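You operate a simulated robot arm through the tools that you are given. There is no shell and no other tool.

Carry out the task below with a simulated robot arm. There is one attempt and no reset: what you move stays moved.

## Task
Clean the bronze block with the red rag, then grease its top.
Fine: use the grey brush and the yellow tin; put the rag and brush back and close the tin. A coat counts when it lies all over at full strength: go over it till it gets no stronger. What is to be rubbed or washed off counts as gone when no trace of it is left.

It is judged by the outcome, as a careful person would: the job done as asked, and still so three seconds after it is handed in. It fails if anything else is knocked over, pushed out of place, dropped, spilled or broken.

## Robot
A 7-joint arm with a three-finger gripper, fixed in place. Base frame: the origin is on the floor under the middle of its stand, x ahead of it, y to its left, z up. Readings come in cm, degrees, newtons and seconds.
It reaches about 97.7 cm from its shoulder. Its first joint turns from -166.0 to 166.0 degrees. Payload 2.69 kg.
The tool frame sits at the grasp point between the pads (the TCP): z along the fingers, y along the line on which they close. The tips reach 2.9 cm beyond it. The gripper opens to 12 cm; its body begins 7.8 cm behind the TCP.
Orientation is that of the tool frame in the base frame, as a unit quaternion [x, y, z, w]. With the fingers straight down and closing along the base's y, the tool's x points along the base's -x, its y along +y and its z along -z.

## Interface
- The arm moves only by the tool apply_moves. Its argument "series" is a list of rows, each an object of numbers (a shift or turn left out is 0, a gripper value left out holds the last): "jaw": the gripper command, from -1 (fully open) to 1 (shut), values between in proportion; "x", "y", "z": the shift along the base's x, y, z in units of 30 mm (1.0 is 30 mm); "wx", "wy", "wz": the turn, a rotation vector about the base's x, y, z in units of 4 degrees (1.0 is 4 degrees). In form: [{"jaw": .., "x": .., "y": .., "z": .., "wx": .., "wy": .., "wz": ..}, ...]. A call has 1 to 20 rows; each row shifts and turns the commanded pose from where the row before left it. A call with a number of a shift or a turn outside -1 to 1 is refused whole. Rows are played at 5 a second. More than 5 cm and 8.6 degrees between two rows, or a gripper value outside its range, and nothing of the call is played. Where a pose cannot be reached the arm comes as near as it can. A force on the tool above 90 N (or 10 N above the force at the start of the call, whichever is more), or a blocked arm, ends the call early, and 0.2 s more pass. The fingers move at their own pace (about 13.62 cm/s each) and stop on an object; they squeeze with about 28 N. The grip force told is the motor's: it shows also when the fingers shut on nothing. Time passes only in rows, and 0.2 s behind the last, so rows that do not move let the fingers close. The reply holds the time, the measured pose of the TCP, the force on the tool along the base axes, the opening and the grip force, in the units named above and with some noise, with the torque about the TCP (base axes, N m) and any sound that the robot's microphone picked up.
- Cameras (640 x 400 px; columns grow to the right, rows downward): "scene" is fixed at [19.94, 49.64, 162.84]; the picture's right is [-0.59, -0.81, 0.00], its down [-0.54, 0.40, -0.74] and it looks along [0.59, -0.44, -0.67] (base axes); focal length 340 px, centre (320, 200). "wrist" rides on the gripper at [6.3, 0, -10.4] in the tool frame; the picture's right is [0.01, 1.00, 0.00], its down [-0.83, 0.00, -0.56] and it looks along [-0.56, 0.00, 0.83] (tool axes); focal length 275 px, centre (320, 200). There is no depth. A picture from a camera that has moved, and an enlarged one, comes with that camera's place and axes in the base frame and with its lens. The place of the scene camera against the robot may be out by one fixed shift of up to 2.5 cm in any direction.
- grab_frame(camera): a new picture of that camera. No time passes.
- slide_trunk(by): moves the trunk up (or, below 0, down) by that many cm; the arm rides with it, the base frame stays. It gives what a move gives, with no picture.
- inspect(camera, box): a new picture of the part [left, top, right, bottom] of that camera's present view, enlarged. No time passes.
- close_job(): hands the job in; it is judged then, once.

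Places have to be worked out from the pictures, the camera data and where the tool is seen. Open the gripper and draw the arm clear of the work before you hand the job in, unless the task says otherwise.

The tools are called after ">>>" by a JSON object that holds its "name" and its "arguments". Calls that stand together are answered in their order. apply_moves: Moves the arm, as the interface text tells. Its arguments: {"type":"object","properties":{"series":{"type":"array","items":{"type":"object","properties":{"jaw":{"type":"number"},"x":{"type":"number"},"y":{"type":"number"},"z":{"type":"number"},"wx":{"type":"number"},"wy":{"type":"number"},"wz":{"type":"number"}}}}},"required":["series"]} The other tools are called the same way: slide_trunk (by) moves the trunk up or down; grab_frame (camera) takes a picture; inspect (camera, box) takes an enlarged picture of a part of a camera's view; close_job () hands the job in.

At the start:

```text
clock: 0.0
tool_pos: [58.11, -6.83, 125.76]
ee_rot: [0.0, 1.0, 0.0, 0.0]
wrist_force: [-0.6, 0.7, 0.6]
torque: [-0.02, 0.01, 0.02]
width: 11.99
finger_force: 0.1
trunk travel left (down, up): [-40.0, 18.6]
```

scene: 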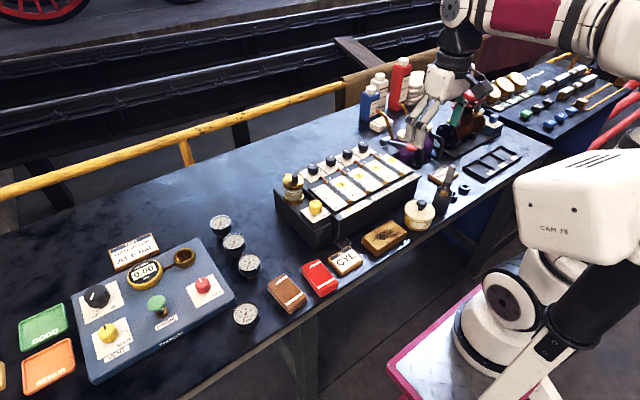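
wrist: 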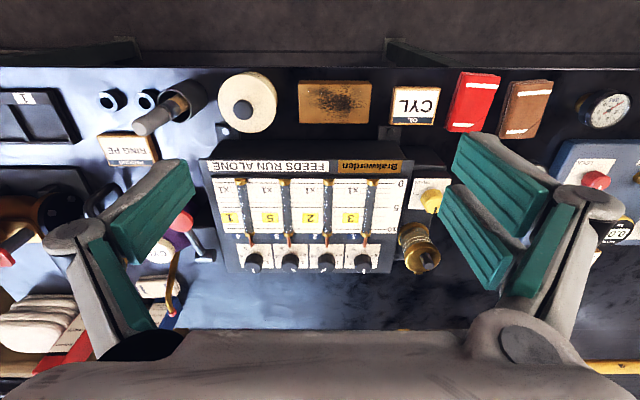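

I'll start by looking closely at the scene before I move anything.

>>> {"name": "inspect", "arguments": {"camera": "scene", "box": [260, 130, 460, 330]}}

>>> {"name": "inspect", "arguments": {"camera": "scene", "box": [340, 50, 560, 210]}}

>>> {"name": "inspect", "arguments": {"camera": "wrist", "box": [80, 60, 560, 280]}}

>>> {"name": "inspect", "arguments": {"camera": "scene", "box": [0, 200, 320, 400]}}

>>> {"name": "inspect", "arguments": {"camera": "scene", "box": [460, 40, 640, 160]}}

```text
2.00 times, centred on (360, 230) of scene
camera zoom: at [19.94, 49.64, 162.84], right [-0.59, -0.81, 0.0], down [-0.54, 0.4, -0.74], along [0.59, -0.44, -0.67], focal length 680 px, centre (240, 140)
```

zoom: 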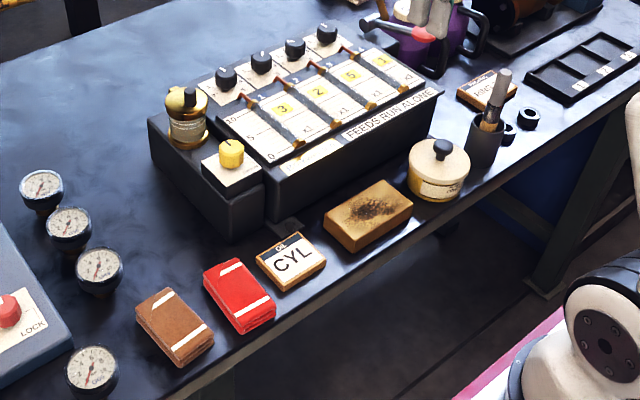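

```text
2.50 times, centred on (450, 130) of scene
camera zoom: at [19.94, 49.64, 162.84], right [-0.59, -0.81, 0.0], down [-0.54, 0.4, -0.74], along [0.59, -0.44, -0.67], focal length 849 px, centre (-5, 375)
```

zoom: 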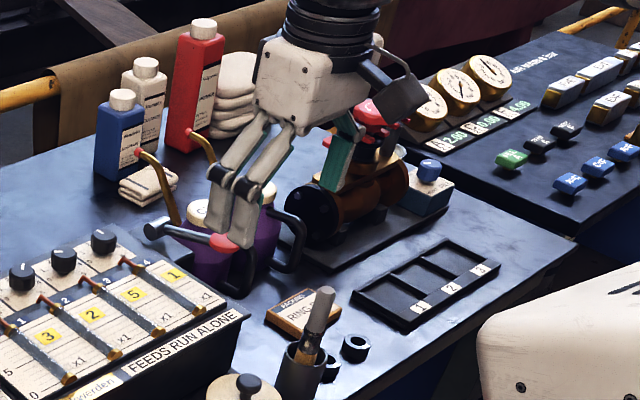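

```text
1.33 times, centred on (320, 170) of wrist
camera zoom: at [51.92, -6.8, 136.13], right [-0.01, 1.0, 0.0], down [0.83, 0.0, 0.56], along [0.56, 0.0, -0.83], focal length 367 px, centre (320, 240)
```

zoom: 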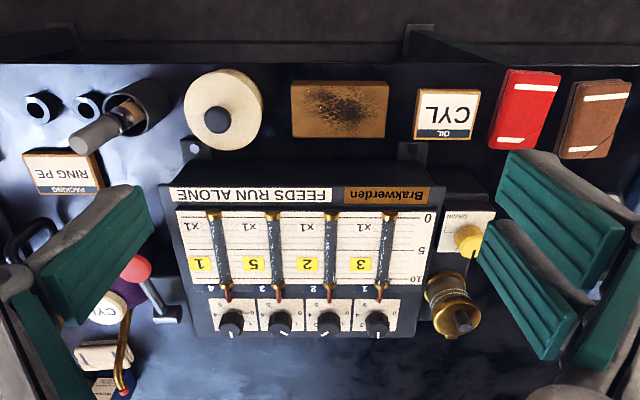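

```text
2.00 times, centred on (160, 300) of scene
camera zoom: at [19.94, 49.64, 162.84], right [-0.59, -0.81, 0.0], down [-0.54, 0.4, -0.74], along [0.59, -0.44, -0.67], focal length 680 px, centre (640, 0)
```

zoom: 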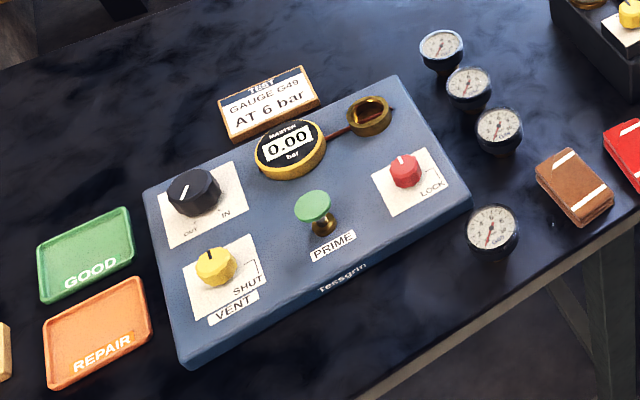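

```text
3.33 times, centred on (550, 100) of scene
camera zoom: at [19.94, 49.64, 162.84], right [-0.59, -0.81, 0.0], down [-0.54, 0.4, -0.74], along [0.59, -0.44, -0.67], focal length 1132 px, centre (-447, 533)
```

zoom: 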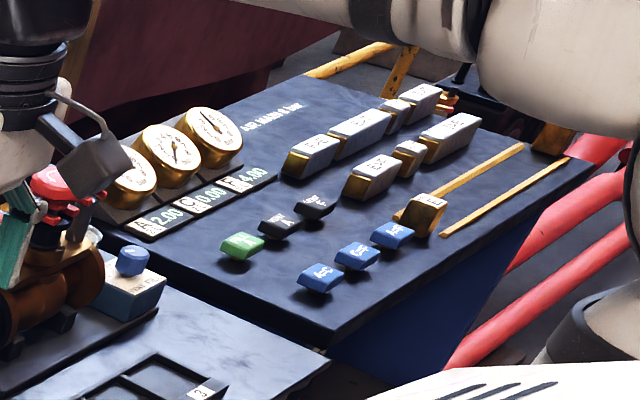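

The red rag, the bronze block with the black smudge, the lidded tin and the brush in its cup stand along the near edge of the table. I'll shift the gripper sideways at this safe height, so that two wrist views give me the table height and where things stand.

>>> {"name": "apply_moves", "arguments": {"series": [{"y": 1}, {"y": 1}, {"y": 1}, {"y": 1}, {"y": 1}, {"y": 0}]}}

>>> {"name": "grab_frame", "arguments": {"camera": "wrist"}}

```text
clock: 1.4
tool_pos: [58.36, 7.92, 125.54]
ee_rot: [0.0, 1.0, 0.0, 0.0]
wrist_force: [0.4, -0.5, -0.2]
torque: [0.01, -0.02, 0.0]
width: 12.02
finger_force: 0.1
trunk travel left (down, up): [-40.0, 18.6]
```

```text
taken
camera wrist: at [52.03, 8.13, 135.95], right [-0.01, 1.0, 0.0], down [0.83, 0.0, 0.56], along [0.56, 0.0, -0.83], focal length 275 px, centre (320, 200)
```

wrist: 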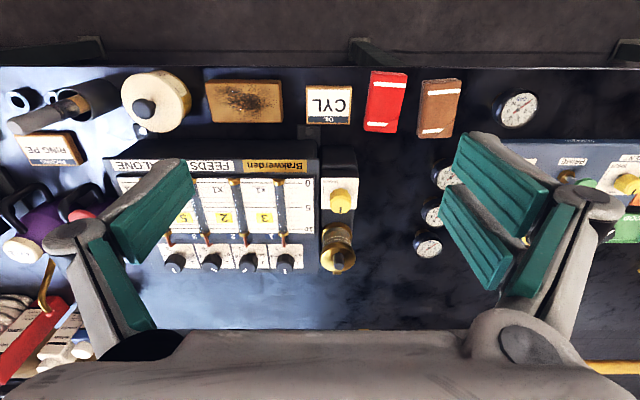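

The two views put the table near z≈86 cm, with the red rag around (64.5, 19.5) and the block around (64, -4). I'll move above the red rag at a mid height for a closer look.

>>> {"name": "apply_moves", "arguments": {"series": [{"x": 0.29, "y": 0.55, "z": -0.9}, {"x": 0.29, "y": 0.55, "z": -0.9}, {"x": 0.29, "y": 0.55, "z": -0.9}, {"x": 0.29, "y": 0.55, "z": -0.9}, {"x": 0.29, "y": 0.55, "z": -0.9}, {"x": 0.29, "y": 0.55, "z": -0.9}, {"x": 0.29, "y": 0.55, "z": -0.9}, {}]}}

>>> {"name": "grab_frame", "arguments": {"camera": "wrist"}}

>>> {"name": "grab_frame", "arguments": {"camera": "scene"}}

```text
clock: 3.2
tool_pos: [64.14, 19.76, 106.69]
ee_rot: [0.0, 1.0, 0.001, 0.0]
wrist_force: [-0.2, -0.6, -0.5]
torque: [0.05, -0.01, -0.02]
width: 12.0
finger_force: 0.1
trunk travel left (down, up): [-40.0, 18.6]
```

```text
taken
camera wrist: at [57.94, 19.86, 117.12], right [-0.01, 1.0, 0.0], down [0.83, 0.0, 0.56], along [0.56, 0.0, -0.83], focal length 275 px, centre (320, 200)
```

wrist: 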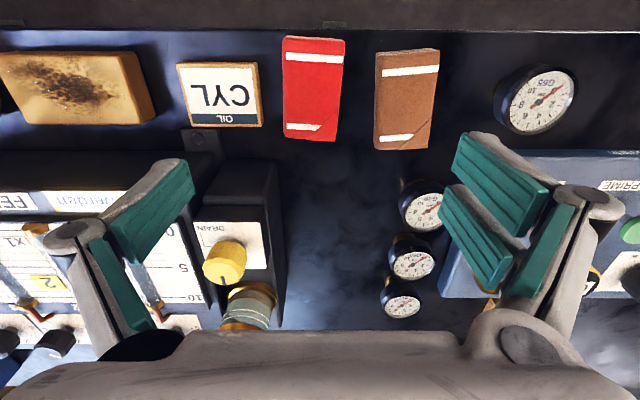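

```text
taken
```

scene: 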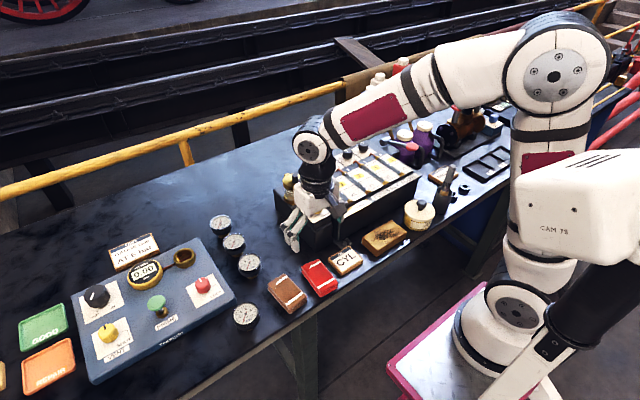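

The red rag's top is at about (64.3, 19.1, 89), roughly 5.6 × 9.2 cm, and turned about -4°. Next I'll look at the finger shapes and close the gripper part way, to see how much room the fingers need.

>>> {"name": "apply_moves", "arguments": {"series": [{"jaw": -0.2}, {"jaw": -0.2}, {"jaw": -0.2}]}}

>>> {"name": "grab_frame", "arguments": {"camera": "wrist"}}

>>> {"name": "inspect", "arguments": {"camera": "scene", "box": [260, 180, 380, 310]}}

```text
clock: 4.0
tool_pos: [64.21, 19.72, 106.7]
ee_rot: [0.0, 1.0, 0.0, -0.001]
wrist_force: [0.0, -0.3, 0.0]
torque: [-0.01, 0.01, 0.03]
width: 7.23
finger_force: 0.0
trunk travel left (down, up): [-40.0, 18.6]
```

```text
taken
camera wrist: at [57.94, 19.84, 117.14], right [-0.01, 1.0, 0.0], down [0.83, 0.0, 0.56], along [0.56, 0.0, -0.83], focal length 275 px, centre (320, 200)
```

wrist: 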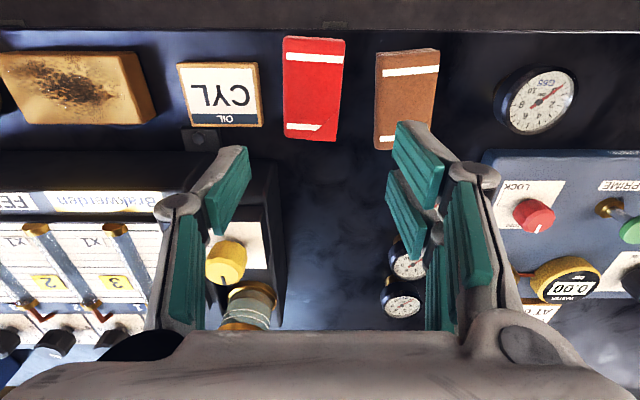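

```text
3.08 times, centred on (320, 245) of scene
camera zoom: at [19.94, 49.64, 162.84], right [-0.59, -0.81, 0.0], down [-0.54, 0.4, -0.74], along [0.59, -0.44, -0.67], focal length 1045 px, centre (320, 62)
```

zoom: 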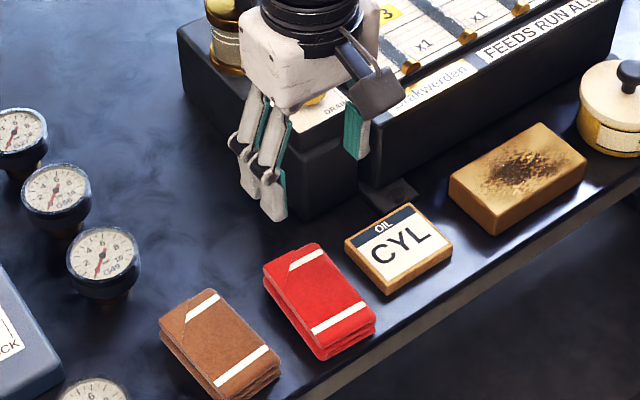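

The gripper has two fingers on its +y side and one on its -y side, about 1.5 cm thick at the tips. I'll line it up with the rag and come down to about 6 cm above it to measure more closely.

>>> {"name": "apply_moves", "arguments": {"series": [{"jaw": -0.15, "y": -0.07, "z": -0.8, "wz": -0.5}, {"z": -0.8, "wz": -0.5}, {"z": -0.8}, {"z": -0.8}, {}]}}

>>> {"name": "grab_frame", "arguments": {"camera": "wrist"}}

>>> {"name": "inspect", "arguments": {"camera": "scene", "box": [260, 200, 380, 310]}}

```text
clock: 5.2
tool_pos: [64.3, 19.53, 97.1]
ee_rot: [0.035, 0.999, 0.0, 0.0]
wrist_force: [-0.5, -0.2, -0.1]
torque: [-0.01, -0.01, 0.01]
width: 6.88
finger_force: 0.2
trunk travel left (down, up): [-40.0, 18.6]
```

```text
taken
camera wrist: at [57.97, 20.12, 107.55], right [0.06, 1.0, 0.0], down [0.83, -0.05, 0.56], along [0.55, -0.04, -0.83], focal length 275 px, centre (320, 200)
```

wrist: 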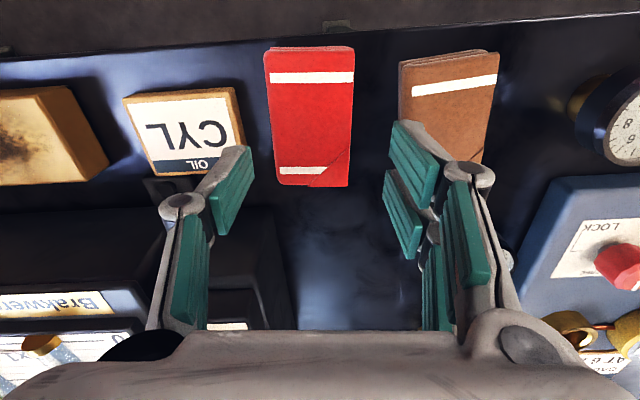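

```text
3.64 times, centred on (320, 255) of scene
camera zoom: at [19.94, 49.64, 162.84], right [-0.59, -0.81, 0.0], down [-0.54, 0.4, -0.74], along [0.59, -0.44, -0.67], focal length 1236 px, centre (320, 0)
```

zoom: 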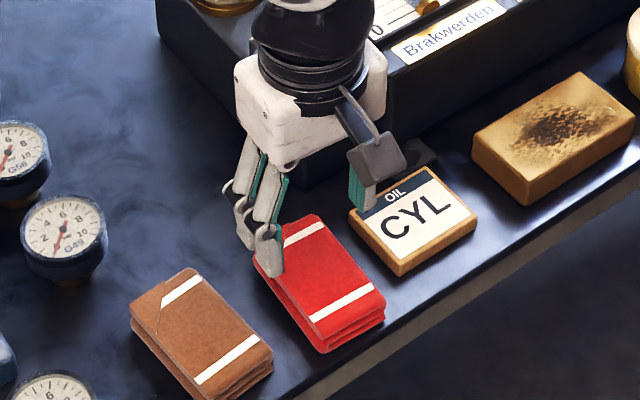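

The gripper is aligned with the rag, but the rag's centre sits about 0.6 cm to the -y side. I'll shift over, narrow the opening to about 6.4 cm so the fingers miss the CYL card, and lower most of the way.

>>> {"name": "apply_moves", "arguments": {"series": [{"jaw": -0.07, "y": -0.15}, {"z": -0.6}, {"z": -0.6}, {"z": -0.5}, {}]}}

>>> {"name": "grab_frame", "arguments": {"camera": "wrist"}}

>>> {"name": "inspect", "arguments": {"camera": "scene", "box": [260, 210, 380, 310]}}

```text
clock: 6.4
tool_pos: [64.31, 19.19, 91.97]
ee_rot: [0.035, 0.999, 0.0, 0.0]
wrist_force: [-0.2, 0.7, -0.6]
torque: [-0.01, 0.02, 0.0]
width: 6.43
finger_force: 0.2
trunk travel left (down, up): [-40.0, 18.6]
```

```text
taken
camera wrist: at [58.03, 19.75, 102.43], right [0.06, 1.0, 0.0], down [0.83, -0.05, 0.56], along [0.55, -0.04, -0.83], focal length 275 px, centre (320, 200)
```

wrist: 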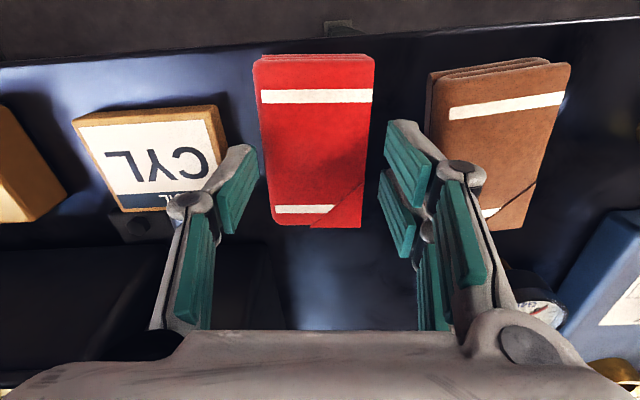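

```text
4.00 times, centred on (320, 260) of scene
camera zoom: at [19.94, 49.64, 162.84], right [-0.59, -0.81, 0.0], down [-0.54, 0.4, -0.74], along [0.59, -0.44, -0.67], focal length 1359 px, centre (320, -40)
```

zoom: 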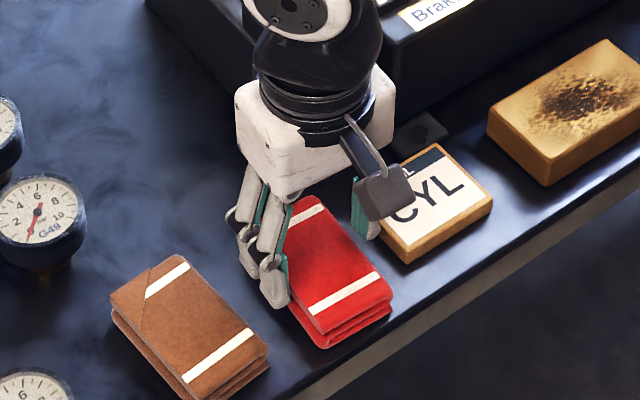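

The pads now straddle the rag at ±3.2 cm with clear gaps on both sides. I'll lower a little more in small steps, watching the force.

>>> {"name": "apply_moves", "arguments": {"series": [{"z": -0.2}, {"z": -0.2}, {"z": -0.1}, {}]}}

>>> {"name": "grab_frame", "arguments": {"camera": "wrist"}}

>>> {"name": "inspect", "arguments": {"camera": "scene", "box": [280, 220, 370, 300]}}

```text
clock: 7.4
tool_pos: [64.28, 19.04, 90.58]
ee_rot: [0.035, 0.999, 0.0, 0.0]
wrist_force: [0.0, -1.8, 0.8]
torque: [0.01, 0.02, -0.02]
width: 6.42
finger_force: 0.1
trunk travel left (down, up): [-40.0, 18.6]
```

```text
taken
camera wrist: at [58.04, 19.63, 101.0], right [0.06, 1.0, 0.0], down [0.83, -0.05, 0.56], along [0.55, -0.04, -0.83], focal length 275 px, centre (320, 200)
```

wrist: 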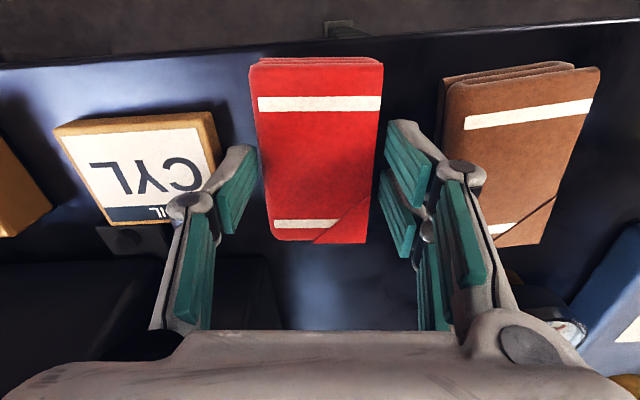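

```text
5.00 times, centred on (325, 260) of scene
camera zoom: at [19.94, 49.64, 162.84], right [-0.59, -0.81, 0.0], down [-0.54, 0.4, -0.74], along [0.59, -0.44, -0.67], focal length 1699 px, centre (295, -100)
```

zoom: 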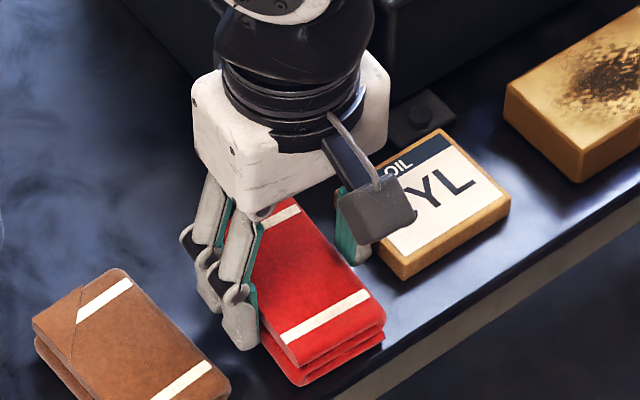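

The tips are at about 87.7 and the rag is centred between the pads. I'll narrow the jaw a touch, lower about 4 mm more, and read the force before gripping.

>>> {"name": "apply_moves", "arguments": {"series": [{"jaw": 0.0}, {"z": -0.08}, {"z": -0.08}, {}]}}

>>> {"name": "inspect", "arguments": {"camera": "wrist", "box": [140, 40, 500, 270]}}

```text
clock: 8.4
tool_pos: [64.3, 18.99, 90.05]
ee_rot: [0.035, 0.999, 0.0, 0.0]
wrist_force: [0.7, -0.1, -0.1]
torque: [-0.02, -0.03, 0.0]
width: 6.03
finger_force: 0.3
trunk travel left (down, up): [-40.0, 18.6]
```

```text
1.74 times, centred on (320, 155) of wrist
camera zoom: at [58.03, 19.57, 100.54], right [0.06, 1.0, 0.0], down [0.83, -0.05, 0.56], along [0.55, -0.04, -0.83], focal length 479 px, centre (320, 278)
```

zoom: 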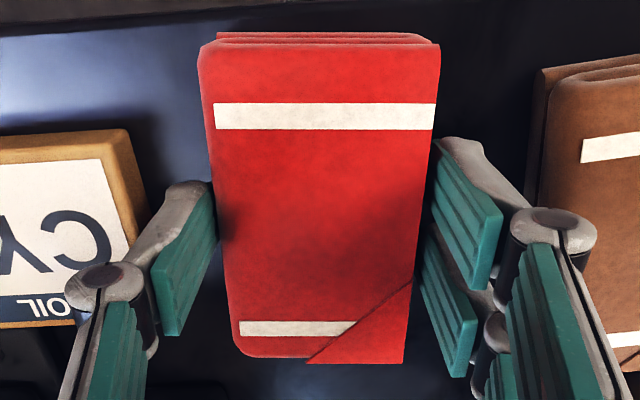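

No contact with anything so far, and the rag is well between the pads. I'll close the gripper on it.

>>> {"name": "apply_moves", "arguments": {"series": [{"jaw": 0.3}, {"jaw": 1}, {"jaw": 1}, {"jaw": 1}, {"jaw": 1}]}}

>>> {"name": "inspect", "arguments": {"camera": "wrist", "box": [140, 40, 500, 270]}}

```text
clock: 9.6
tool_pos: [64.37, 19.02, 90.22]
ee_rot: [0.035, 0.999, 0.0, 0.0]
wrist_force: [-0.7, 0.9, 0.8]
torque: [0.01, -0.02, 0.04]
width: 5.9
finger_force: 28.2
trunk travel left (down, up): [-40.0, 18.6]
```

```text
1.74 times, centred on (320, 155) of wrist
camera zoom: at [58.03, 19.57, 100.55], right [0.06, 1.0, 0.0], down [0.83, -0.05, 0.56], along [0.55, -0.04, -0.83], focal length 479 px, centre (320, 278)
```

zoom: 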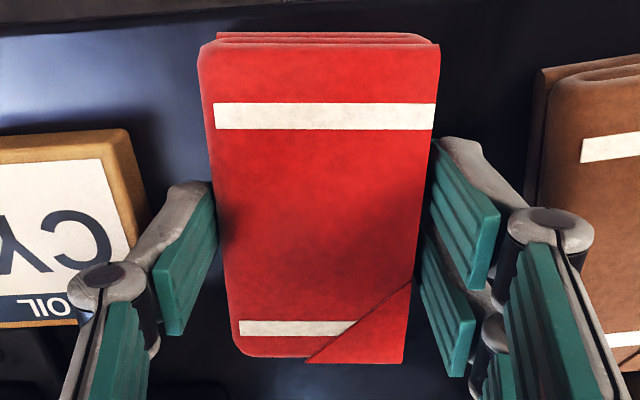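

The rag is gripped (width 5.9 cm, 28 N). I'll lift it straight up and check that it comes along.

>>> {"name": "apply_moves", "arguments": {"series": [{"z": 0.3, "jaw": 1}, {"z": 0.7}, {"z": 0.9}, {"z": 0.9}, {}]}}

>>> {"name": "grab_frame", "arguments": {"camera": "wrist"}}

>>> {"name": "inspect", "arguments": {"camera": "scene", "box": [260, 180, 440, 300]}}

```text
clock: 10.8
tool_pos: [64.19, 19.1, 98.6]
ee_rot: [0.034, 0.999, 0.0, 0.0]
wrist_force: [0.5, 0.7, -0.9]
torque: [-0.02, -0.01, -0.02]
width: 5.95
finger_force: 27.9
trunk travel left (down, up): [-40.0, 18.6]
```

```text
taken
camera wrist: at [57.98, 19.66, 109.14], right [0.06, 1.0, 0.0], down [0.83, -0.05, 0.56], along [0.55, -0.04, -0.83], focal length 275 px, centre (320, 200)
```

wrist: 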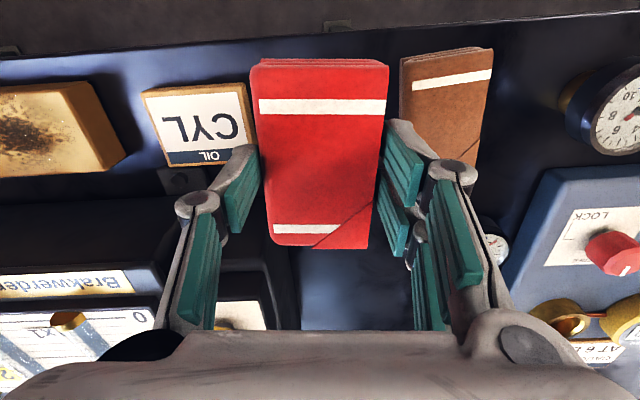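

```text
3.33 times, centred on (350, 240) of scene
camera zoom: at [19.94, 49.64, 162.84], right [-0.59, -0.81, 0.0], down [-0.54, 0.4, -0.74], along [0.59, -0.44, -0.67], focal length 1132 px, centre (220, 67)
```

zoom: 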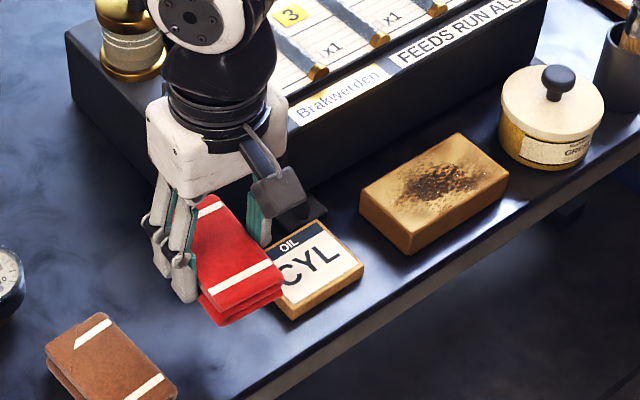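

The rag came up cleanly. I'll carry it over the bronze block, turning back square on the way.

>>> {"name": "apply_moves", "arguments": {"series": [{"y": -0.95, "wz": 0.5}, {"y": -0.95, "wz": 0.5}, {"y": -0.95}, {"y": -0.95}, {"y": -0.95}, {"y": -0.95}, {"y": -0.95}, {"y": -0.95}, {}]}}

>>> {"name": "grab_frame", "arguments": {"camera": "wrist"}}

>>> {"name": "inspect", "arguments": {"camera": "scene", "box": [300, 140, 480, 280]}}

```text
clock: 12.8
tool_pos: [64.49, -3.55, 98.33]
ee_rot: [0.0, 1.0, -0.001, 0.0]
wrist_force: [1.1, -0.2, -1.7]
torque: [0.0, -0.01, -0.04]
width: 5.91
finger_force: 27.3
trunk travel left (down, up): [-40.0, 18.6]
```

```text
taken
camera wrist: at [58.25, -3.53, 108.8], right [-0.01, 1.0, 0.0], down [0.83, 0.0, 0.56], along [0.56, 0.0, -0.83], focal length 275 px, centre (320, 200)
```

wrist: 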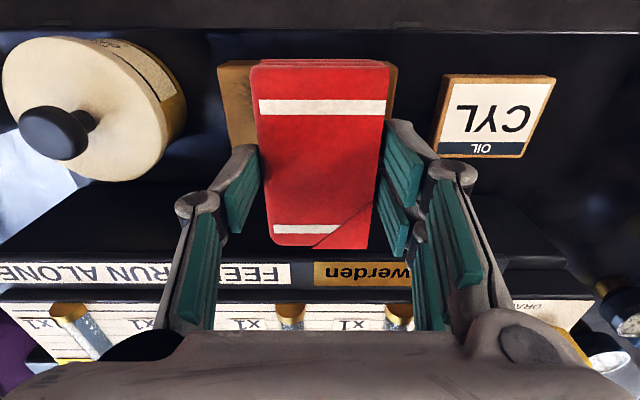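

```text
2.86 times, centred on (390, 210) of scene
camera zoom: at [19.94, 49.64, 162.84], right [-0.59, -0.81, 0.0], down [-0.54, 0.4, -0.74], along [0.59, -0.44, -0.67], focal length 971 px, centre (120, 171)
```

zoom: 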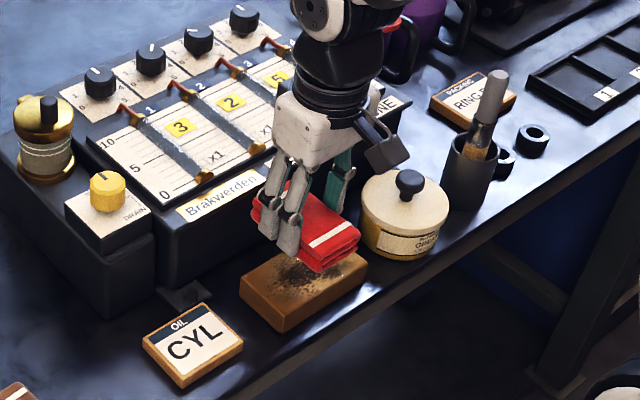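

The block spans about x 60.9–67.6 and y -10.1–1.4. The tin's near edge is at y≈-13.3, so the fingers have room. I'll lower the rag towards the block top, then step down gently until the force shows contact.

>>> {"name": "apply_moves", "arguments": {"series": [{"z": -0.6, "y": -0.2}, {"z": -0.6}, {"z": -0.1}, {}]}}

>>> {"name": "inspect", "arguments": {"camera": "scene", "box": [330, 180, 450, 270]}}

```text
clock: 13.8
tool_pos: [64.34, -4.3, 94.54]
ee_rot: [0.0, 1.0, 0.0, -0.001]
wrist_force: [0.0, 0.1, -1.5]
torque: [-0.01, 0.01, -0.02]
width: 5.91
finger_force: 27.6
trunk travel left (down, up): [-40.0, 18.6]
```

```text
4.44 times, centred on (390, 225) of scene
camera zoom: at [19.94, 49.64, 162.84], right [-0.59, -0.81, 0.0], down [-0.54, 0.4, -0.74], along [0.59, -0.44, -0.67], focal length 1510 px, centre (9, 89)
```

zoom: 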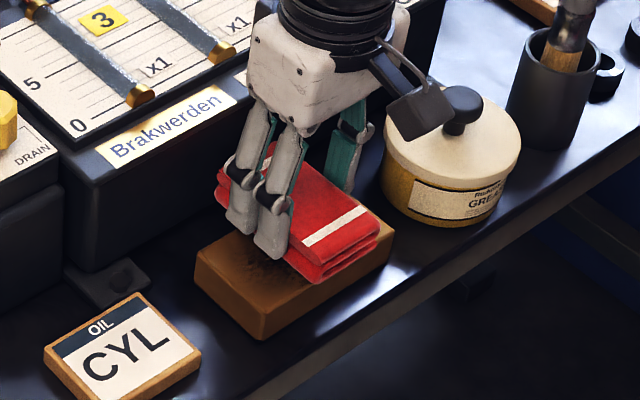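

The rag is about 1 cm above the block. I'll step down slowly.

>>> {"name": "apply_moves", "arguments": {"series": [{"z": -0.1}, {"z": -0.1}, {"z": -0.1}, {}]}}

```text
clock: 14.8
tool_pos: [64.43, -4.29, 93.79]
ee_rot: [0.0, 1.0, 0.0, 0.0]
wrist_force: [0.7, 0.1, -0.9]
torque: [0.04, -0.02, 0.0]
width: 5.93
finger_force: 28.5
trunk travel left (down, up): [-40.0, 18.6]
```

There's no contact yet at z 93.8. I'll continue in 1.5 mm steps.

>>> {"name": "apply_moves", "arguments": {"series": [{"z": -0.05}, {"z": -0.05}, {}]}}

>>> {"name": "apply_moves", "arguments": {"series": [{"z": -0.05}, {}]}}

>>> {"name": "apply_moves", "arguments": {"series": [{"z": -0.05}, {}]}}

```text
clock: 15.6
tool_pos: [64.42, -4.4, 93.48]
ee_rot: [0.0, 1.0, 0.0, -0.001]
wrist_force: [0.5, -0.1, -1.3]
torque: [0.0, 0.02, 0.0]
width: 5.92
finger_force: 28.2
trunk travel left (down, up): [-40.0, 18.6]
```

```text
clock: 16.2
tool_pos: [64.35, -4.28, 93.32]
ee_rot: [-0.001, 1.0, 0.0, 0.0]
wrist_force: [-0.6, 0.6, 6.9]
torque: [0.18, 0.11, 0.02]
width: 5.96
finger_force: 28.2
trunk travel left (down, up): [-40.0, 18.6]
```

```text
clock: 16.8
tool_pos: [64.35, -4.25, 93.27]
ee_rot: [-0.001, 1.0, 0.001, 0.002]
wrist_force: [2.0, -0.5, 31.5]
torque: [0.03, -0.03, 0.02]
width: 5.93
finger_force: 28.1
trunk travel left (down, up): [-40.0, 18.6]
```

Contact is at z≈93.3. The last step pushed to 31 N, so I'll ease back to a light press and rub back and forth along the block.

>>> {"name": "apply_moves", "arguments": {"series": [{"z": -0.0, "y": 0}, {"z": 0.05}, {"y": 0.3}, {"y": 0.3}, {"y": 0.3}, {"y": -0.3}, {"y": -0.3}, {"y": -0.3}, {}]}}

>>> {"name": "inspect", "arguments": {"camera": "scene", "box": [330, 180, 450, 270]}}

```text
clock: 18.8
tool_pos: [64.06, -4.51, 93.32]
ee_rot: [-0.001, 1.0, 0.0, 0.001]
wrist_force: [0.3, 0.1, -1.4]
torque: [-0.01, 0.01, 0.01]
width: 5.92
finger_force: 28.1
trunk travel left (down, up): [-40.0, 18.6]
```

```text
4.44 times, centred on (390, 225) of scene
camera zoom: at [19.94, 49.64, 162.84], right [-0.59, -0.81, 0.0], down [-0.54, 0.4, -0.74], along [0.59, -0.44, -0.67], focal length 1510 px, centre (9, 89)
```

zoom: 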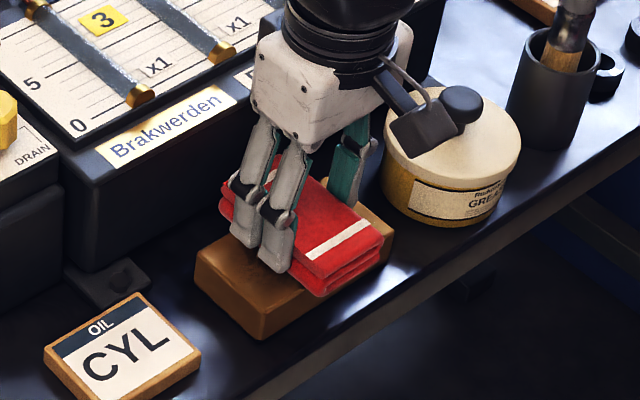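

The press has gone light, with no contact force. I'll lower by 0.75 mm and check again.

>>> {"name": "apply_moves", "arguments": {"series": [{"z": -0.025}, {}]}}

>>> {"name": "apply_moves", "arguments": {"series": [{"z": -0.015}, {}]}}

```text
clock: 19.4
tool_pos: [64.18, -4.47, 93.29]
ee_rot: [0.0, 1.0, 0.0, -0.001]
wrist_force: [-0.2, -0.9, -0.5]
torque: [0.0, -0.02, 0.0]
width: 5.92
finger_force: 27.5
trunk travel left (down, up): [-40.0, 18.6]
```

```text
clock: 20.0
tool_pos: [64.06, -4.31, 93.31]
ee_rot: [-0.001, 1.0, 0.0, 0.0]
wrist_force: [0.0, -0.1, 0.4]
torque: [0.03, -0.01, 0.0]
width: 5.94
finger_force: 28.0
trunk travel left (down, up): [-40.0, 18.6]
```

>>> {"name": "apply_moves", "arguments": {"series": [{"z": -0.02}, {}]}}

```text
clock: 20.6
tool_pos: [64.22, -4.39, 93.31]
ee_rot: [0.001, 1.0, 0.0, -0.001]
wrist_force: [-4.7, -0.3, 13.8]
torque: [0.05, 0.19, -0.02]
width: 5.94
finger_force: 27.4
trunk travel left (down, up): [-40.0, 18.6]
```

Now about 14 N, a good rubbing pressure. I'll sweep the length of the block, staying clear of the tin.

>>> {"name": "apply_moves", "arguments": {"series": [{"y": -0.4}, {"y": -0.4}, {"y": 0.4}, {"y": 0.4}, {"y": 0.4}, {"y": 0.4}, {"y": 0.4}, {"y": -0.4}, {"y": -0.4}, {"y": -0.4}, {"y": -0.4}, {"y": -0.4}, {"y": 0.4}, {"y": 0.4}, {"y": 0.4}, {"y": 0.4}, {"y": 0.4}, {}]}}

>>> {"name": "inspect", "arguments": {"camera": "scene", "box": [330, 180, 450, 270]}}

>>> {"name": "grab_frame", "arguments": {"camera": "wrist"}}

```text
clock: 24.4
tool_pos: [64.16, -0.54, 93.11]
ee_rot: [0.0, 1.0, 0.0, 0.0]
wrist_force: [1.0, -10.0, 27.5]
torque: [-0.44, -0.14, -0.04]
width: 5.93
finger_force: 27.8
trunk travel left (down, up): [-40.0, 18.6]
```

```text
4.44 times, centred on (390, 225) of scene
camera zoom: at [19.94, 49.64, 162.84], right [-0.59, -0.81, 0.0], down [-0.54, 0.4, -0.74], along [0.59, -0.44, -0.67], focal length 1510 px, centre (9, 89)
```

zoom: 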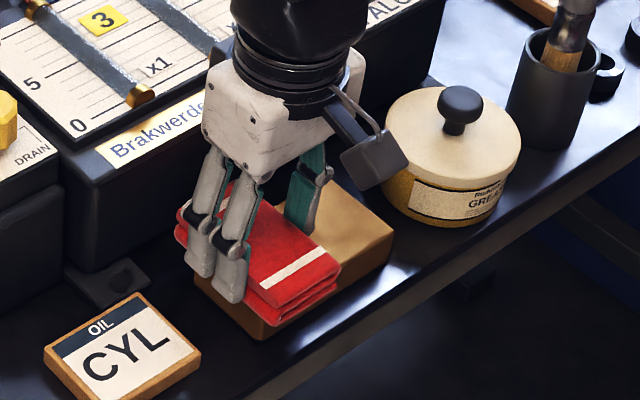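

```text
taken
camera wrist: at [57.89, -0.53, 103.55], right [-0.01, 1.0, 0.0], down [0.83, 0.0, 0.56], along [0.56, 0.0, -0.83], focal length 275 px, centre (320, 200)
```

wrist: 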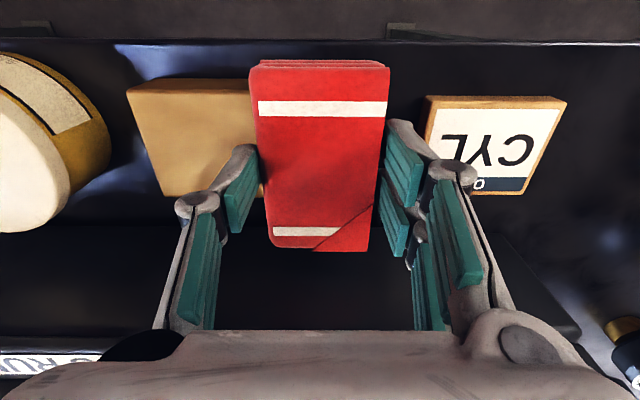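

The exposed half looks clean already. I'll do a few more full passes, with small shifts in x as well, then lift and look.

>>> {"name": "apply_moves", "arguments": {"series": [{"x": 0.15, "y": -0.4}, {"y": -0.4}, {"y": -0.4}, {"y": -0.4}, {"y": -0.4}, {"y": -0.1}, {"x": -0.3, "y": 0.4}, {"y": 0.4}, {"y": 0.4}, {"y": 0.4}, {"y": 0.4}, {"y": 0.2}, {"x": 0.15, "y": -0.4}, {"y": -0.4}, {"y": -0.4}, {"y": -0.4}, {"y": 0.4}, {"y": 0.4}, {}]}}

>>> {"name": "apply_moves", "arguments": {"series": [{"z": 0.4}, {"z": 0.8}, {"z": 0.8}, {"y": 0.9}, {"y": 0.9}, {"y": 0.9}, {}]}}

>>> {"name": "inspect", "arguments": {"camera": "scene", "box": [330, 180, 450, 270]}}

>>> {"name": "grab_frame", "arguments": {"camera": "wrist"}}

```text
clock: 28.4
tool_pos: [64.34, -2.99, 93.15]
ee_rot: [0.0, 1.0, 0.0, -0.001]
wrist_force: [0.8, -4.8, 9.4]
torque: [-0.1, 0.05, -0.02]
width: 5.93
finger_force: 28.5
trunk travel left (down, up): [-40.0, 18.6]
```

```text
clock: 30.0
tool_pos: [64.18, 5.47, 99.07]
ee_rot: [0.001, 1.0, 0.0, 0.001]
wrist_force: [0.3, -0.5, -0.8]
torque: [0.01, 0.02, -0.02]
width: 5.93
finger_force: 27.6
trunk travel left (down, up): [-40.0, 18.6]
```

```text
4.44 times, centred on (390, 225) of scene
camera zoom: at [19.94, 49.64, 162.84], right [-0.59, -0.81, 0.0], down [-0.54, 0.4, -0.74], along [0.59, -0.44, -0.67], focal length 1510 px, centre (9, 89)
```

zoom: 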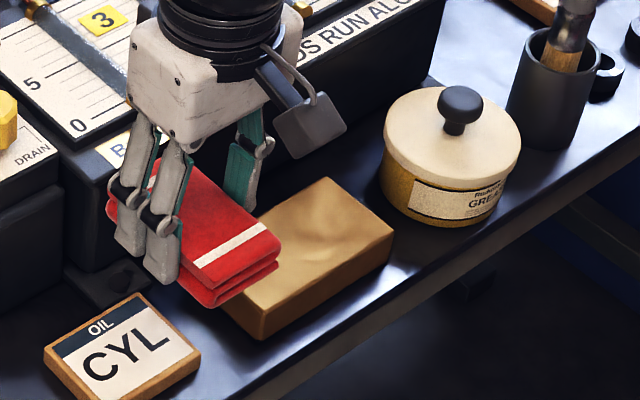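

```text
taken
camera wrist: at [57.89, 5.54, 109.62], right [-0.01, 1.0, 0.0], down [0.83, 0.0, 0.56], along [0.56, 0.0, -0.83], focal length 275 px, centre (320, 200)
```

wrist: 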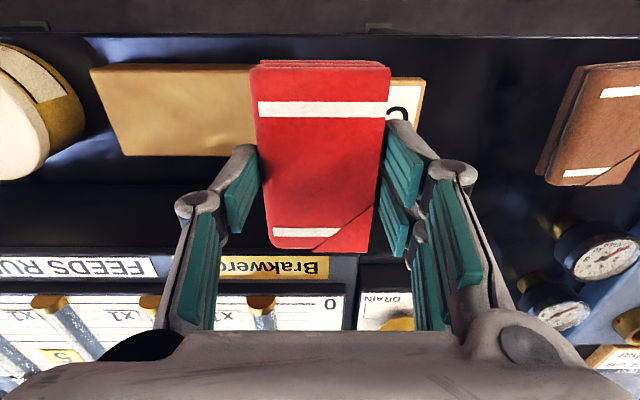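

The block looks bright now. I'll carry the rag to above its home spot, so both cameras can see the whole block before I put it down.

>>> {"name": "apply_moves", "arguments": {"series": [{"y": 0.9, "wz": -0.5}, {"y": 0.9, "wz": -0.5}, {"y": 0.9}, {"y": 0.9}, {"y": 0.9}, {}]}}

>>> {"name": "inspect", "arguments": {"camera": "scene", "box": [340, 195, 430, 265]}}

>>> {"name": "grab_frame", "arguments": {"camera": "wrist"}}

>>> {"name": "inspect", "arguments": {"camera": "wrist", "box": [0, 40, 240, 190]}}

```text
clock: 31.4
tool_pos: [64.6, 18.7, 99.28]
ee_rot: [0.035, 0.999, 0.0, 0.0]
wrist_force: [0.5, -0.4, -0.6]
torque: [0.0, 0.01, -0.03]
width: 5.94
finger_force: 27.9
trunk travel left (down, up): [-40.0, 18.6]
```

```text
5.71 times, centred on (385, 230) of scene
camera zoom: at [19.94, 49.64, 162.84], right [-0.59, -0.81, 0.0], down [-0.54, 0.4, -0.74], along [0.59, -0.44, -0.67], focal length 1942 px, centre (-51, 29)
```

zoom: 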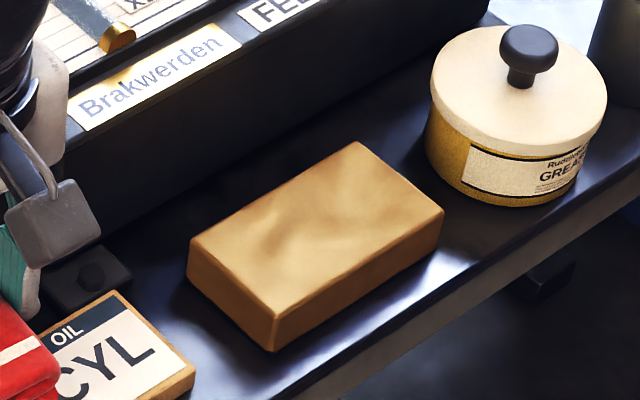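

```text
taken
camera wrist: at [58.31, 19.27, 109.68], right [0.06, 1.0, 0.0], down [0.83, -0.05, 0.56], along [0.55, -0.04, -0.83], focal length 275 px, centre (320, 200)
```

wrist: 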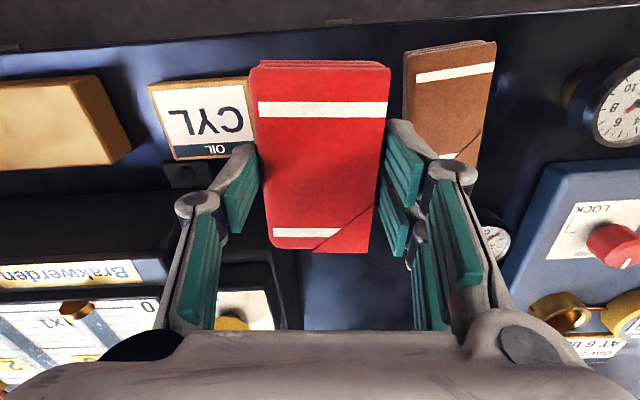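

```text
2.67 times, centred on (120, 115) of wrist
camera zoom: at [58.31, 19.27, 109.68], right [0.06, 1.0, 0.0], down [0.83, -0.05, 0.56], along [0.55, -0.04, -0.83], focal length 734 px, centre (853, 427)
```

zoom: 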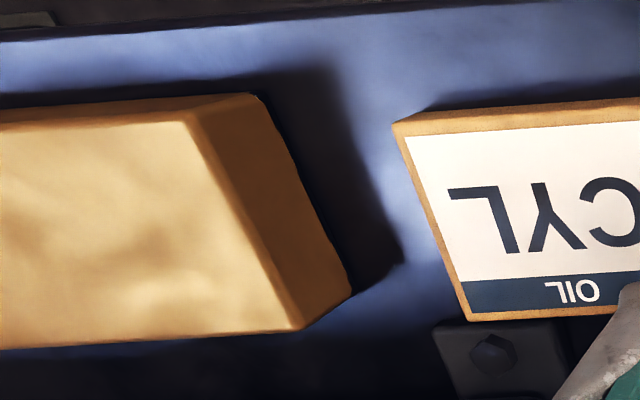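

There's faint brown mottling left in the middle of the block, which could be residue or just the metal's look. I still hold the rag, so I'll go back, rub again and compare.

>>> {"name": "apply_moves", "arguments": {"series": [{"y": -0.95, "wz": 0.5}, {"y": -0.95, "wz": 0.5}, {"y": -0.95}, {"y": -0.95}, {"y": -0.95}, {"y": -0.95}, {"y": -0.95}, {"y": -0.9}, {}]}}

>>> {"name": "apply_moves", "arguments": {"series": [{"z": -0.8}, {"z": -0.8}, {"z": -0.2}, {"z": -0.1}, {}]}}

```text
clock: 33.4
tool_pos: [64.46, -4.01, 99.2]
ee_rot: [0.0, 1.0, 0.0, 0.0]
wrist_force: [-0.1, -0.2, -1.3]
torque: [0.0, 0.02, 0.04]
width: 5.9
finger_force: 27.9
trunk travel left (down, up): [-40.0, 18.6]
```

```text
clock: 34.6
tool_pos: [64.32, -3.94, 93.33]
ee_rot: [0.0, 1.0, 0.0, 0.0]
wrist_force: [-0.1, -0.3, -0.6]
torque: [0.01, 0.01, -0.01]
width: 5.93
finger_force: 27.7
trunk travel left (down, up): [-40.0, 18.6]
```

>>> {"name": "apply_moves", "arguments": {"series": [{"z": -0.06}, {"z": -0.04}, {}]}}

```text
clock: 35.4
tool_pos: [64.4, -3.98, 93.12]
ee_rot: [0.001, 1.0, 0.0, 0.0]
wrist_force: [-0.1, -0.6, 6.2]
torque: [0.14, 0.04, 0.01]
width: 5.95
finger_force: 28.0
trunk travel left (down, up): [-40.0, 18.6]
```

The rag is in contact at 6 N. I'll press a little more and rub over the whole top, with extra strokes in the middle.

>>> {"name": "apply_moves", "arguments": {"series": [{"z": -0.03}, {"y": -0.4}, {"y": -0.4}, {"y": -0.2}, {"x": 0.2, "y": 0.4}, {"y": 0.4}, {"y": 0.4}, {"y": 0.4}, {"y": 0.4}, {"y": 0.4}, {"x": -0.4, "y": -0.4}, {"y": -0.4}, {"y": -0.4}, {"y": -0.4}, {"y": -0.4}, {"y": -0.4}, {"x": 0.2, "y": 0.4}, {"y": 0.4}, {"y": 0.2}, {}]}}

>>> {"name": "apply_moves", "arguments": {"series": [{"y": -0.4}, {"x": 0.3}, {"x": -0.3}, {"x": -0.3}, {"x": 0.3}, {"y": 0.4}, {"x": 0.3}, {"x": -0.3}, {"x": -0.3}, {"x": 0.3}, {"y": 0.4}, {"x": 0.3}, {"x": -0.3}, {"x": -0.3}, {"x": 0.3}, {"y": 0.4}, {"y": -0.4}, {"y": -0.4}, {}]}}

```text
clock: 39.6
tool_pos: [64.21, -4.01, 92.94]
ee_rot: [0.0, 1.0, 0.0, 0.0]
wrist_force: [1.9, -9.7, 20.5]
torque: [-0.46, 0.1, 0.08]
width: 5.96
finger_force: 28.1
trunk travel left (down, up): [-40.0, 18.6]
```

```text
clock: 43.6
tool_pos: [64.42, -4.03, 92.96]
ee_rot: [-0.001, 1.0, 0.0, 0.0]
wrist_force: [0.2, 5.2, 10.8]
torque: [0.24, 0.18, -0.09]
width: 5.89
finger_force: 28.2
trunk travel left (down, up): [-40.0, 18.6]
```

The force held around 10–20 N throughout. I'll lift and go back to the earlier viewing pose to compare.

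>>> {"name": "apply_moves", "arguments": {"series": [{"z": 0.4}, {"z": 0.8}, {"z": 0.85}, {"y": 0.95}, {"y": 0.95}, {"y": 0.95}, {"y": 0.95}, {"y": 0.95}, {"y": 0.95, "wz": -0.5}, {"y": 0.95, "wz": -0.5}, {"y": 0.9}, {}]}}

>>> {"name": "inspect", "arguments": {"camera": "scene", "box": [340, 195, 430, 265]}}

>>> {"name": "inspect", "arguments": {"camera": "wrist", "box": [0, 40, 240, 190]}}

```text
clock: 46.2
tool_pos: [64.13, 18.55, 99.4]
ee_rot: [0.034, 0.999, -0.001, 0.0]
wrist_force: [-0.5, -0.5, -1.5]
torque: [-0.01, 0.06, -0.04]
width: 5.9
finger_force: 27.7
trunk travel left (down, up): [-40.0, 18.6]
```

```text
5.71 times, centred on (385, 230) of scene
camera zoom: at [19.94, 49.64, 162.84], right [-0.59, -0.81, 0.0], down [-0.54, 0.4, -0.74], along [0.59, -0.44, -0.67], focal length 1942 px, centre (-51, 29)
```

zoom: 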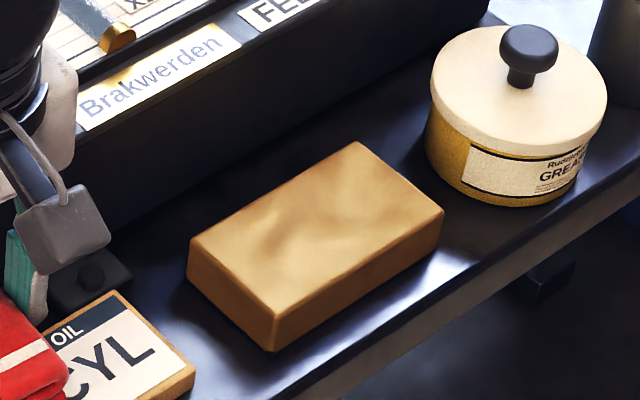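

```text
2.67 times, centred on (120, 115) of wrist
camera zoom: at [57.84, 19.21, 109.76], right [0.06, 1.0, 0.0], down [0.83, -0.05, 0.56], along [0.55, -0.04, -0.83], focal length 734 px, centre (853, 427)
```

zoom: 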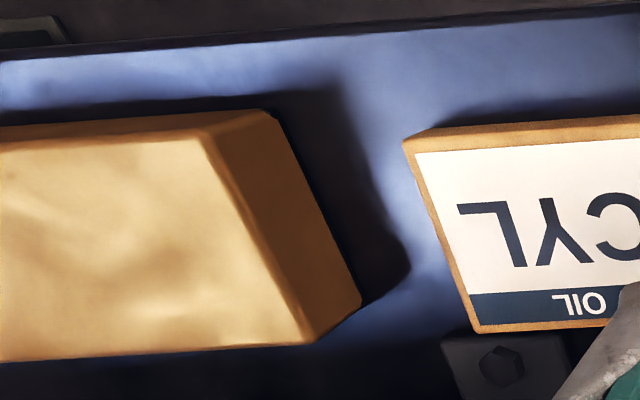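

The mottling is identical before and after the extra rubbing, so it's the metal's own look and the block is clean. I'll put the rag back on its spot: 3 mm along +y, then straight down.

>>> {"name": "apply_moves", "arguments": {"series": [{"y": 0.1, "z": -0.7}, {"z": -0.8}, {"z": -0.8}, {"z": -0.4}, {"z": -0.2}, {}]}}

>>> {"name": "inspect", "arguments": {"camera": "wrist", "box": [140, 40, 500, 270]}}

```text
clock: 47.6
tool_pos: [64.17, 19.01, 90.47]
ee_rot: [0.036, 0.999, 0.0, 0.001]
wrist_force: [0.2, -0.7, -0.9]
torque: [0.01, -0.02, -0.02]
width: 5.91
finger_force: 28.0
trunk travel left (down, up): [-40.0, 18.6]
```

```text
1.74 times, centred on (320, 155) of wrist
camera zoom: at [57.92, 19.52, 100.91], right [0.06, 1.0, 0.0], down [0.83, -0.05, 0.56], along [0.55, -0.04, -0.83], focal length 479 px, centre (320, 278)
```

zoom: 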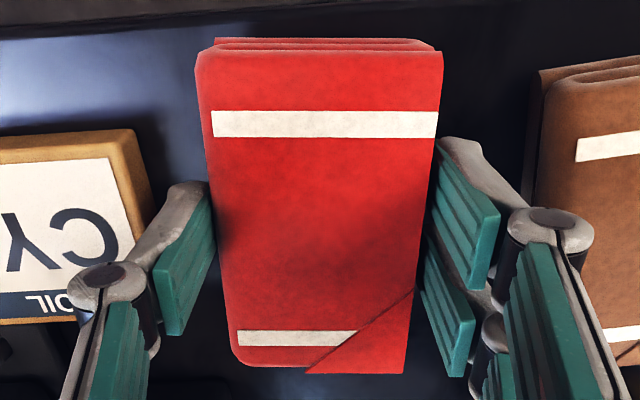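

>>> {"name": "apply_moves", "arguments": {"series": [{"z": -0.06}, {"z": -0.05}, {}]}}

>>> {"name": "apply_moves", "arguments": {"series": [{"z": -0.04}, {}]}}

```text
clock: 48.4
tool_pos: [64.28, 18.88, 90.15]
ee_rot: [0.035, 0.999, 0.0, 0.001]
wrist_force: [0.4, 0.0, -0.6]
torque: [0.01, 0.01, 0.0]
width: 5.91
finger_force: 27.9
trunk travel left (down, up): [-40.0, 18.6]
```

```text
clock: 49.0
tool_pos: [64.14, 19.05, 89.87]
ee_rot: [0.035, 0.999, 0.0, 0.0]
wrist_force: [-0.1, -0.4, -1.3]
torque: [-0.01, -0.02, 0.02]
width: 5.91
finger_force: 28.1
trunk travel left (down, up): [-40.0, 18.6]
```

>>> {"name": "apply_moves", "arguments": {"series": [{"z": -0.03}, {}]}}

>>> {"name": "apply_moves", "arguments": {"series": [{"z": -0.03}, {}]}}

```text
clock: 49.6
tool_pos: [64.17, 18.91, 89.83]
ee_rot: [0.035, 0.999, 0.0, 0.0]
wrist_force: [0.0, 0.0, 0.2]
torque: [0.02, -0.02, -0.01]
width: 5.95
finger_force: 27.9
trunk travel left (down, up): [-40.0, 18.6]
```

```text
clock: 50.2
tool_pos: [64.18, 19.0, 89.67]
ee_rot: [0.035, 0.999, 0.0, 0.0]
wrist_force: [-0.3, 0.1, -0.8]
torque: [-0.01, -0.01, -0.02]
width: 5.93
finger_force: 27.8
trunk travel left (down, up): [-40.0, 18.6]
```

>>> {"name": "apply_moves", "arguments": {"series": [{"z": -0.03}, {}]}}

>>> {"name": "apply_moves", "arguments": {"series": [{"z": -0.03}, {}]}}

```text
clock: 50.8
tool_pos: [64.16, 18.93, 89.63]
ee_rot: [0.033, 0.999, 0.0, 0.001]
wrist_force: [-0.7, 0.1, 6.6]
torque: [0.11, 0.14, -0.01]
width: 5.92
finger_force: 28.0
trunk travel left (down, up): [-40.0, 18.6]
```

```text
clock: 51.4
tool_pos: [64.11, 18.92, 89.72]
ee_rot: [0.034, 0.999, 0.0, 0.0]
wrist_force: [-7.1, -0.8, 21.8]
torque: [0.03, 0.26, 0.02]
width: 5.91
finger_force: 28.4
trunk travel left (down, up): [-40.0, 18.6]
```

The rag is resting on the table, with force building. I'll ease off, open just enough to release it, and rise.

>>> {"name": "apply_moves", "arguments": {"series": [{"z": 0.04}, {"jaw": -0.06}, {"jaw": -0.06}, {"jaw": -0.06}, {}]}}

>>> {"name": "apply_moves", "arguments": {"series": [{"z": 0.2}, {"z": 0.5}, {"z": 0.8}, {"z": 0.8}, {"z": 0.8}, {}]}}

>>> {"name": "grab_frame", "arguments": {"camera": "wrist"}}

>>> {"name": "inspect", "arguments": {"camera": "scene", "box": [260, 180, 470, 310]}}

```text
clock: 52.6
tool_pos: [64.28, 19.03, 89.89]
ee_rot: [0.035, 0.999, 0.0, 0.0]
wrist_force: [-0.6, -0.4, -0.3]
torque: [0.01, 0.02, 0.03]
width: 6.38
finger_force: 0.1
trunk travel left (down, up): [-40.0, 18.6]
```

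```text
clock: 54.0
tool_pos: [64.35, 19.04, 99.13]
ee_rot: [0.035, 0.999, 0.0, 0.0]
wrist_force: [-0.1, -0.5, 0.3]
torque: [0.0, 0.0, -0.01]
width: 6.36
finger_force: 0.1
trunk travel left (down, up): [-40.0, 18.6]
```

```text
taken
camera wrist: at [58.07, 19.7, 109.42], right [0.06, 1.0, 0.0], down [0.83, -0.05, 0.56], along [0.55, -0.04, -0.83], focal length 275 px, centre (320, 200)
```

wrist: 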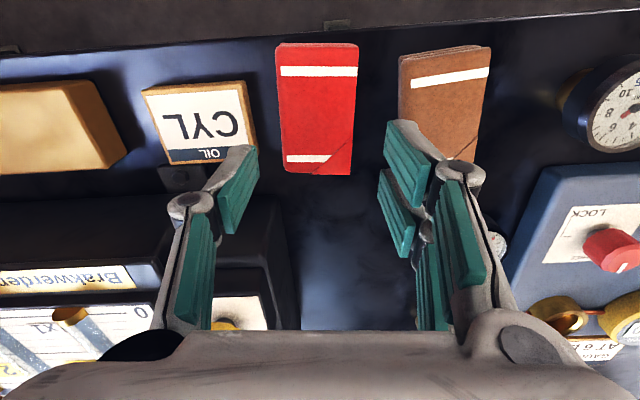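

```text
3.05 times, centred on (365, 245) of scene
camera zoom: at [19.94, 49.64, 162.84], right [-0.59, -0.81, 0.0], down [-0.54, 0.4, -0.74], along [0.59, -0.44, -0.67], focal length 1035 px, centre (183, 63)
```

zoom: 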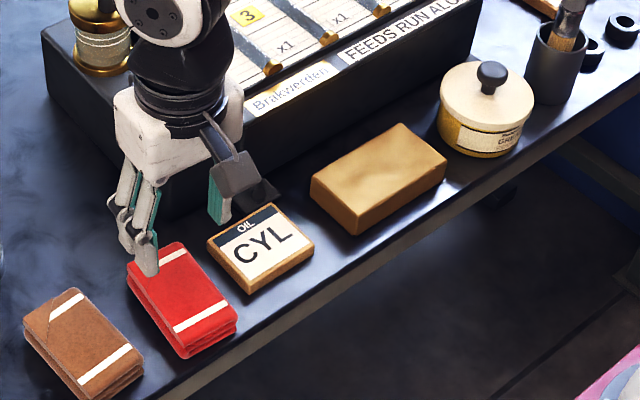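

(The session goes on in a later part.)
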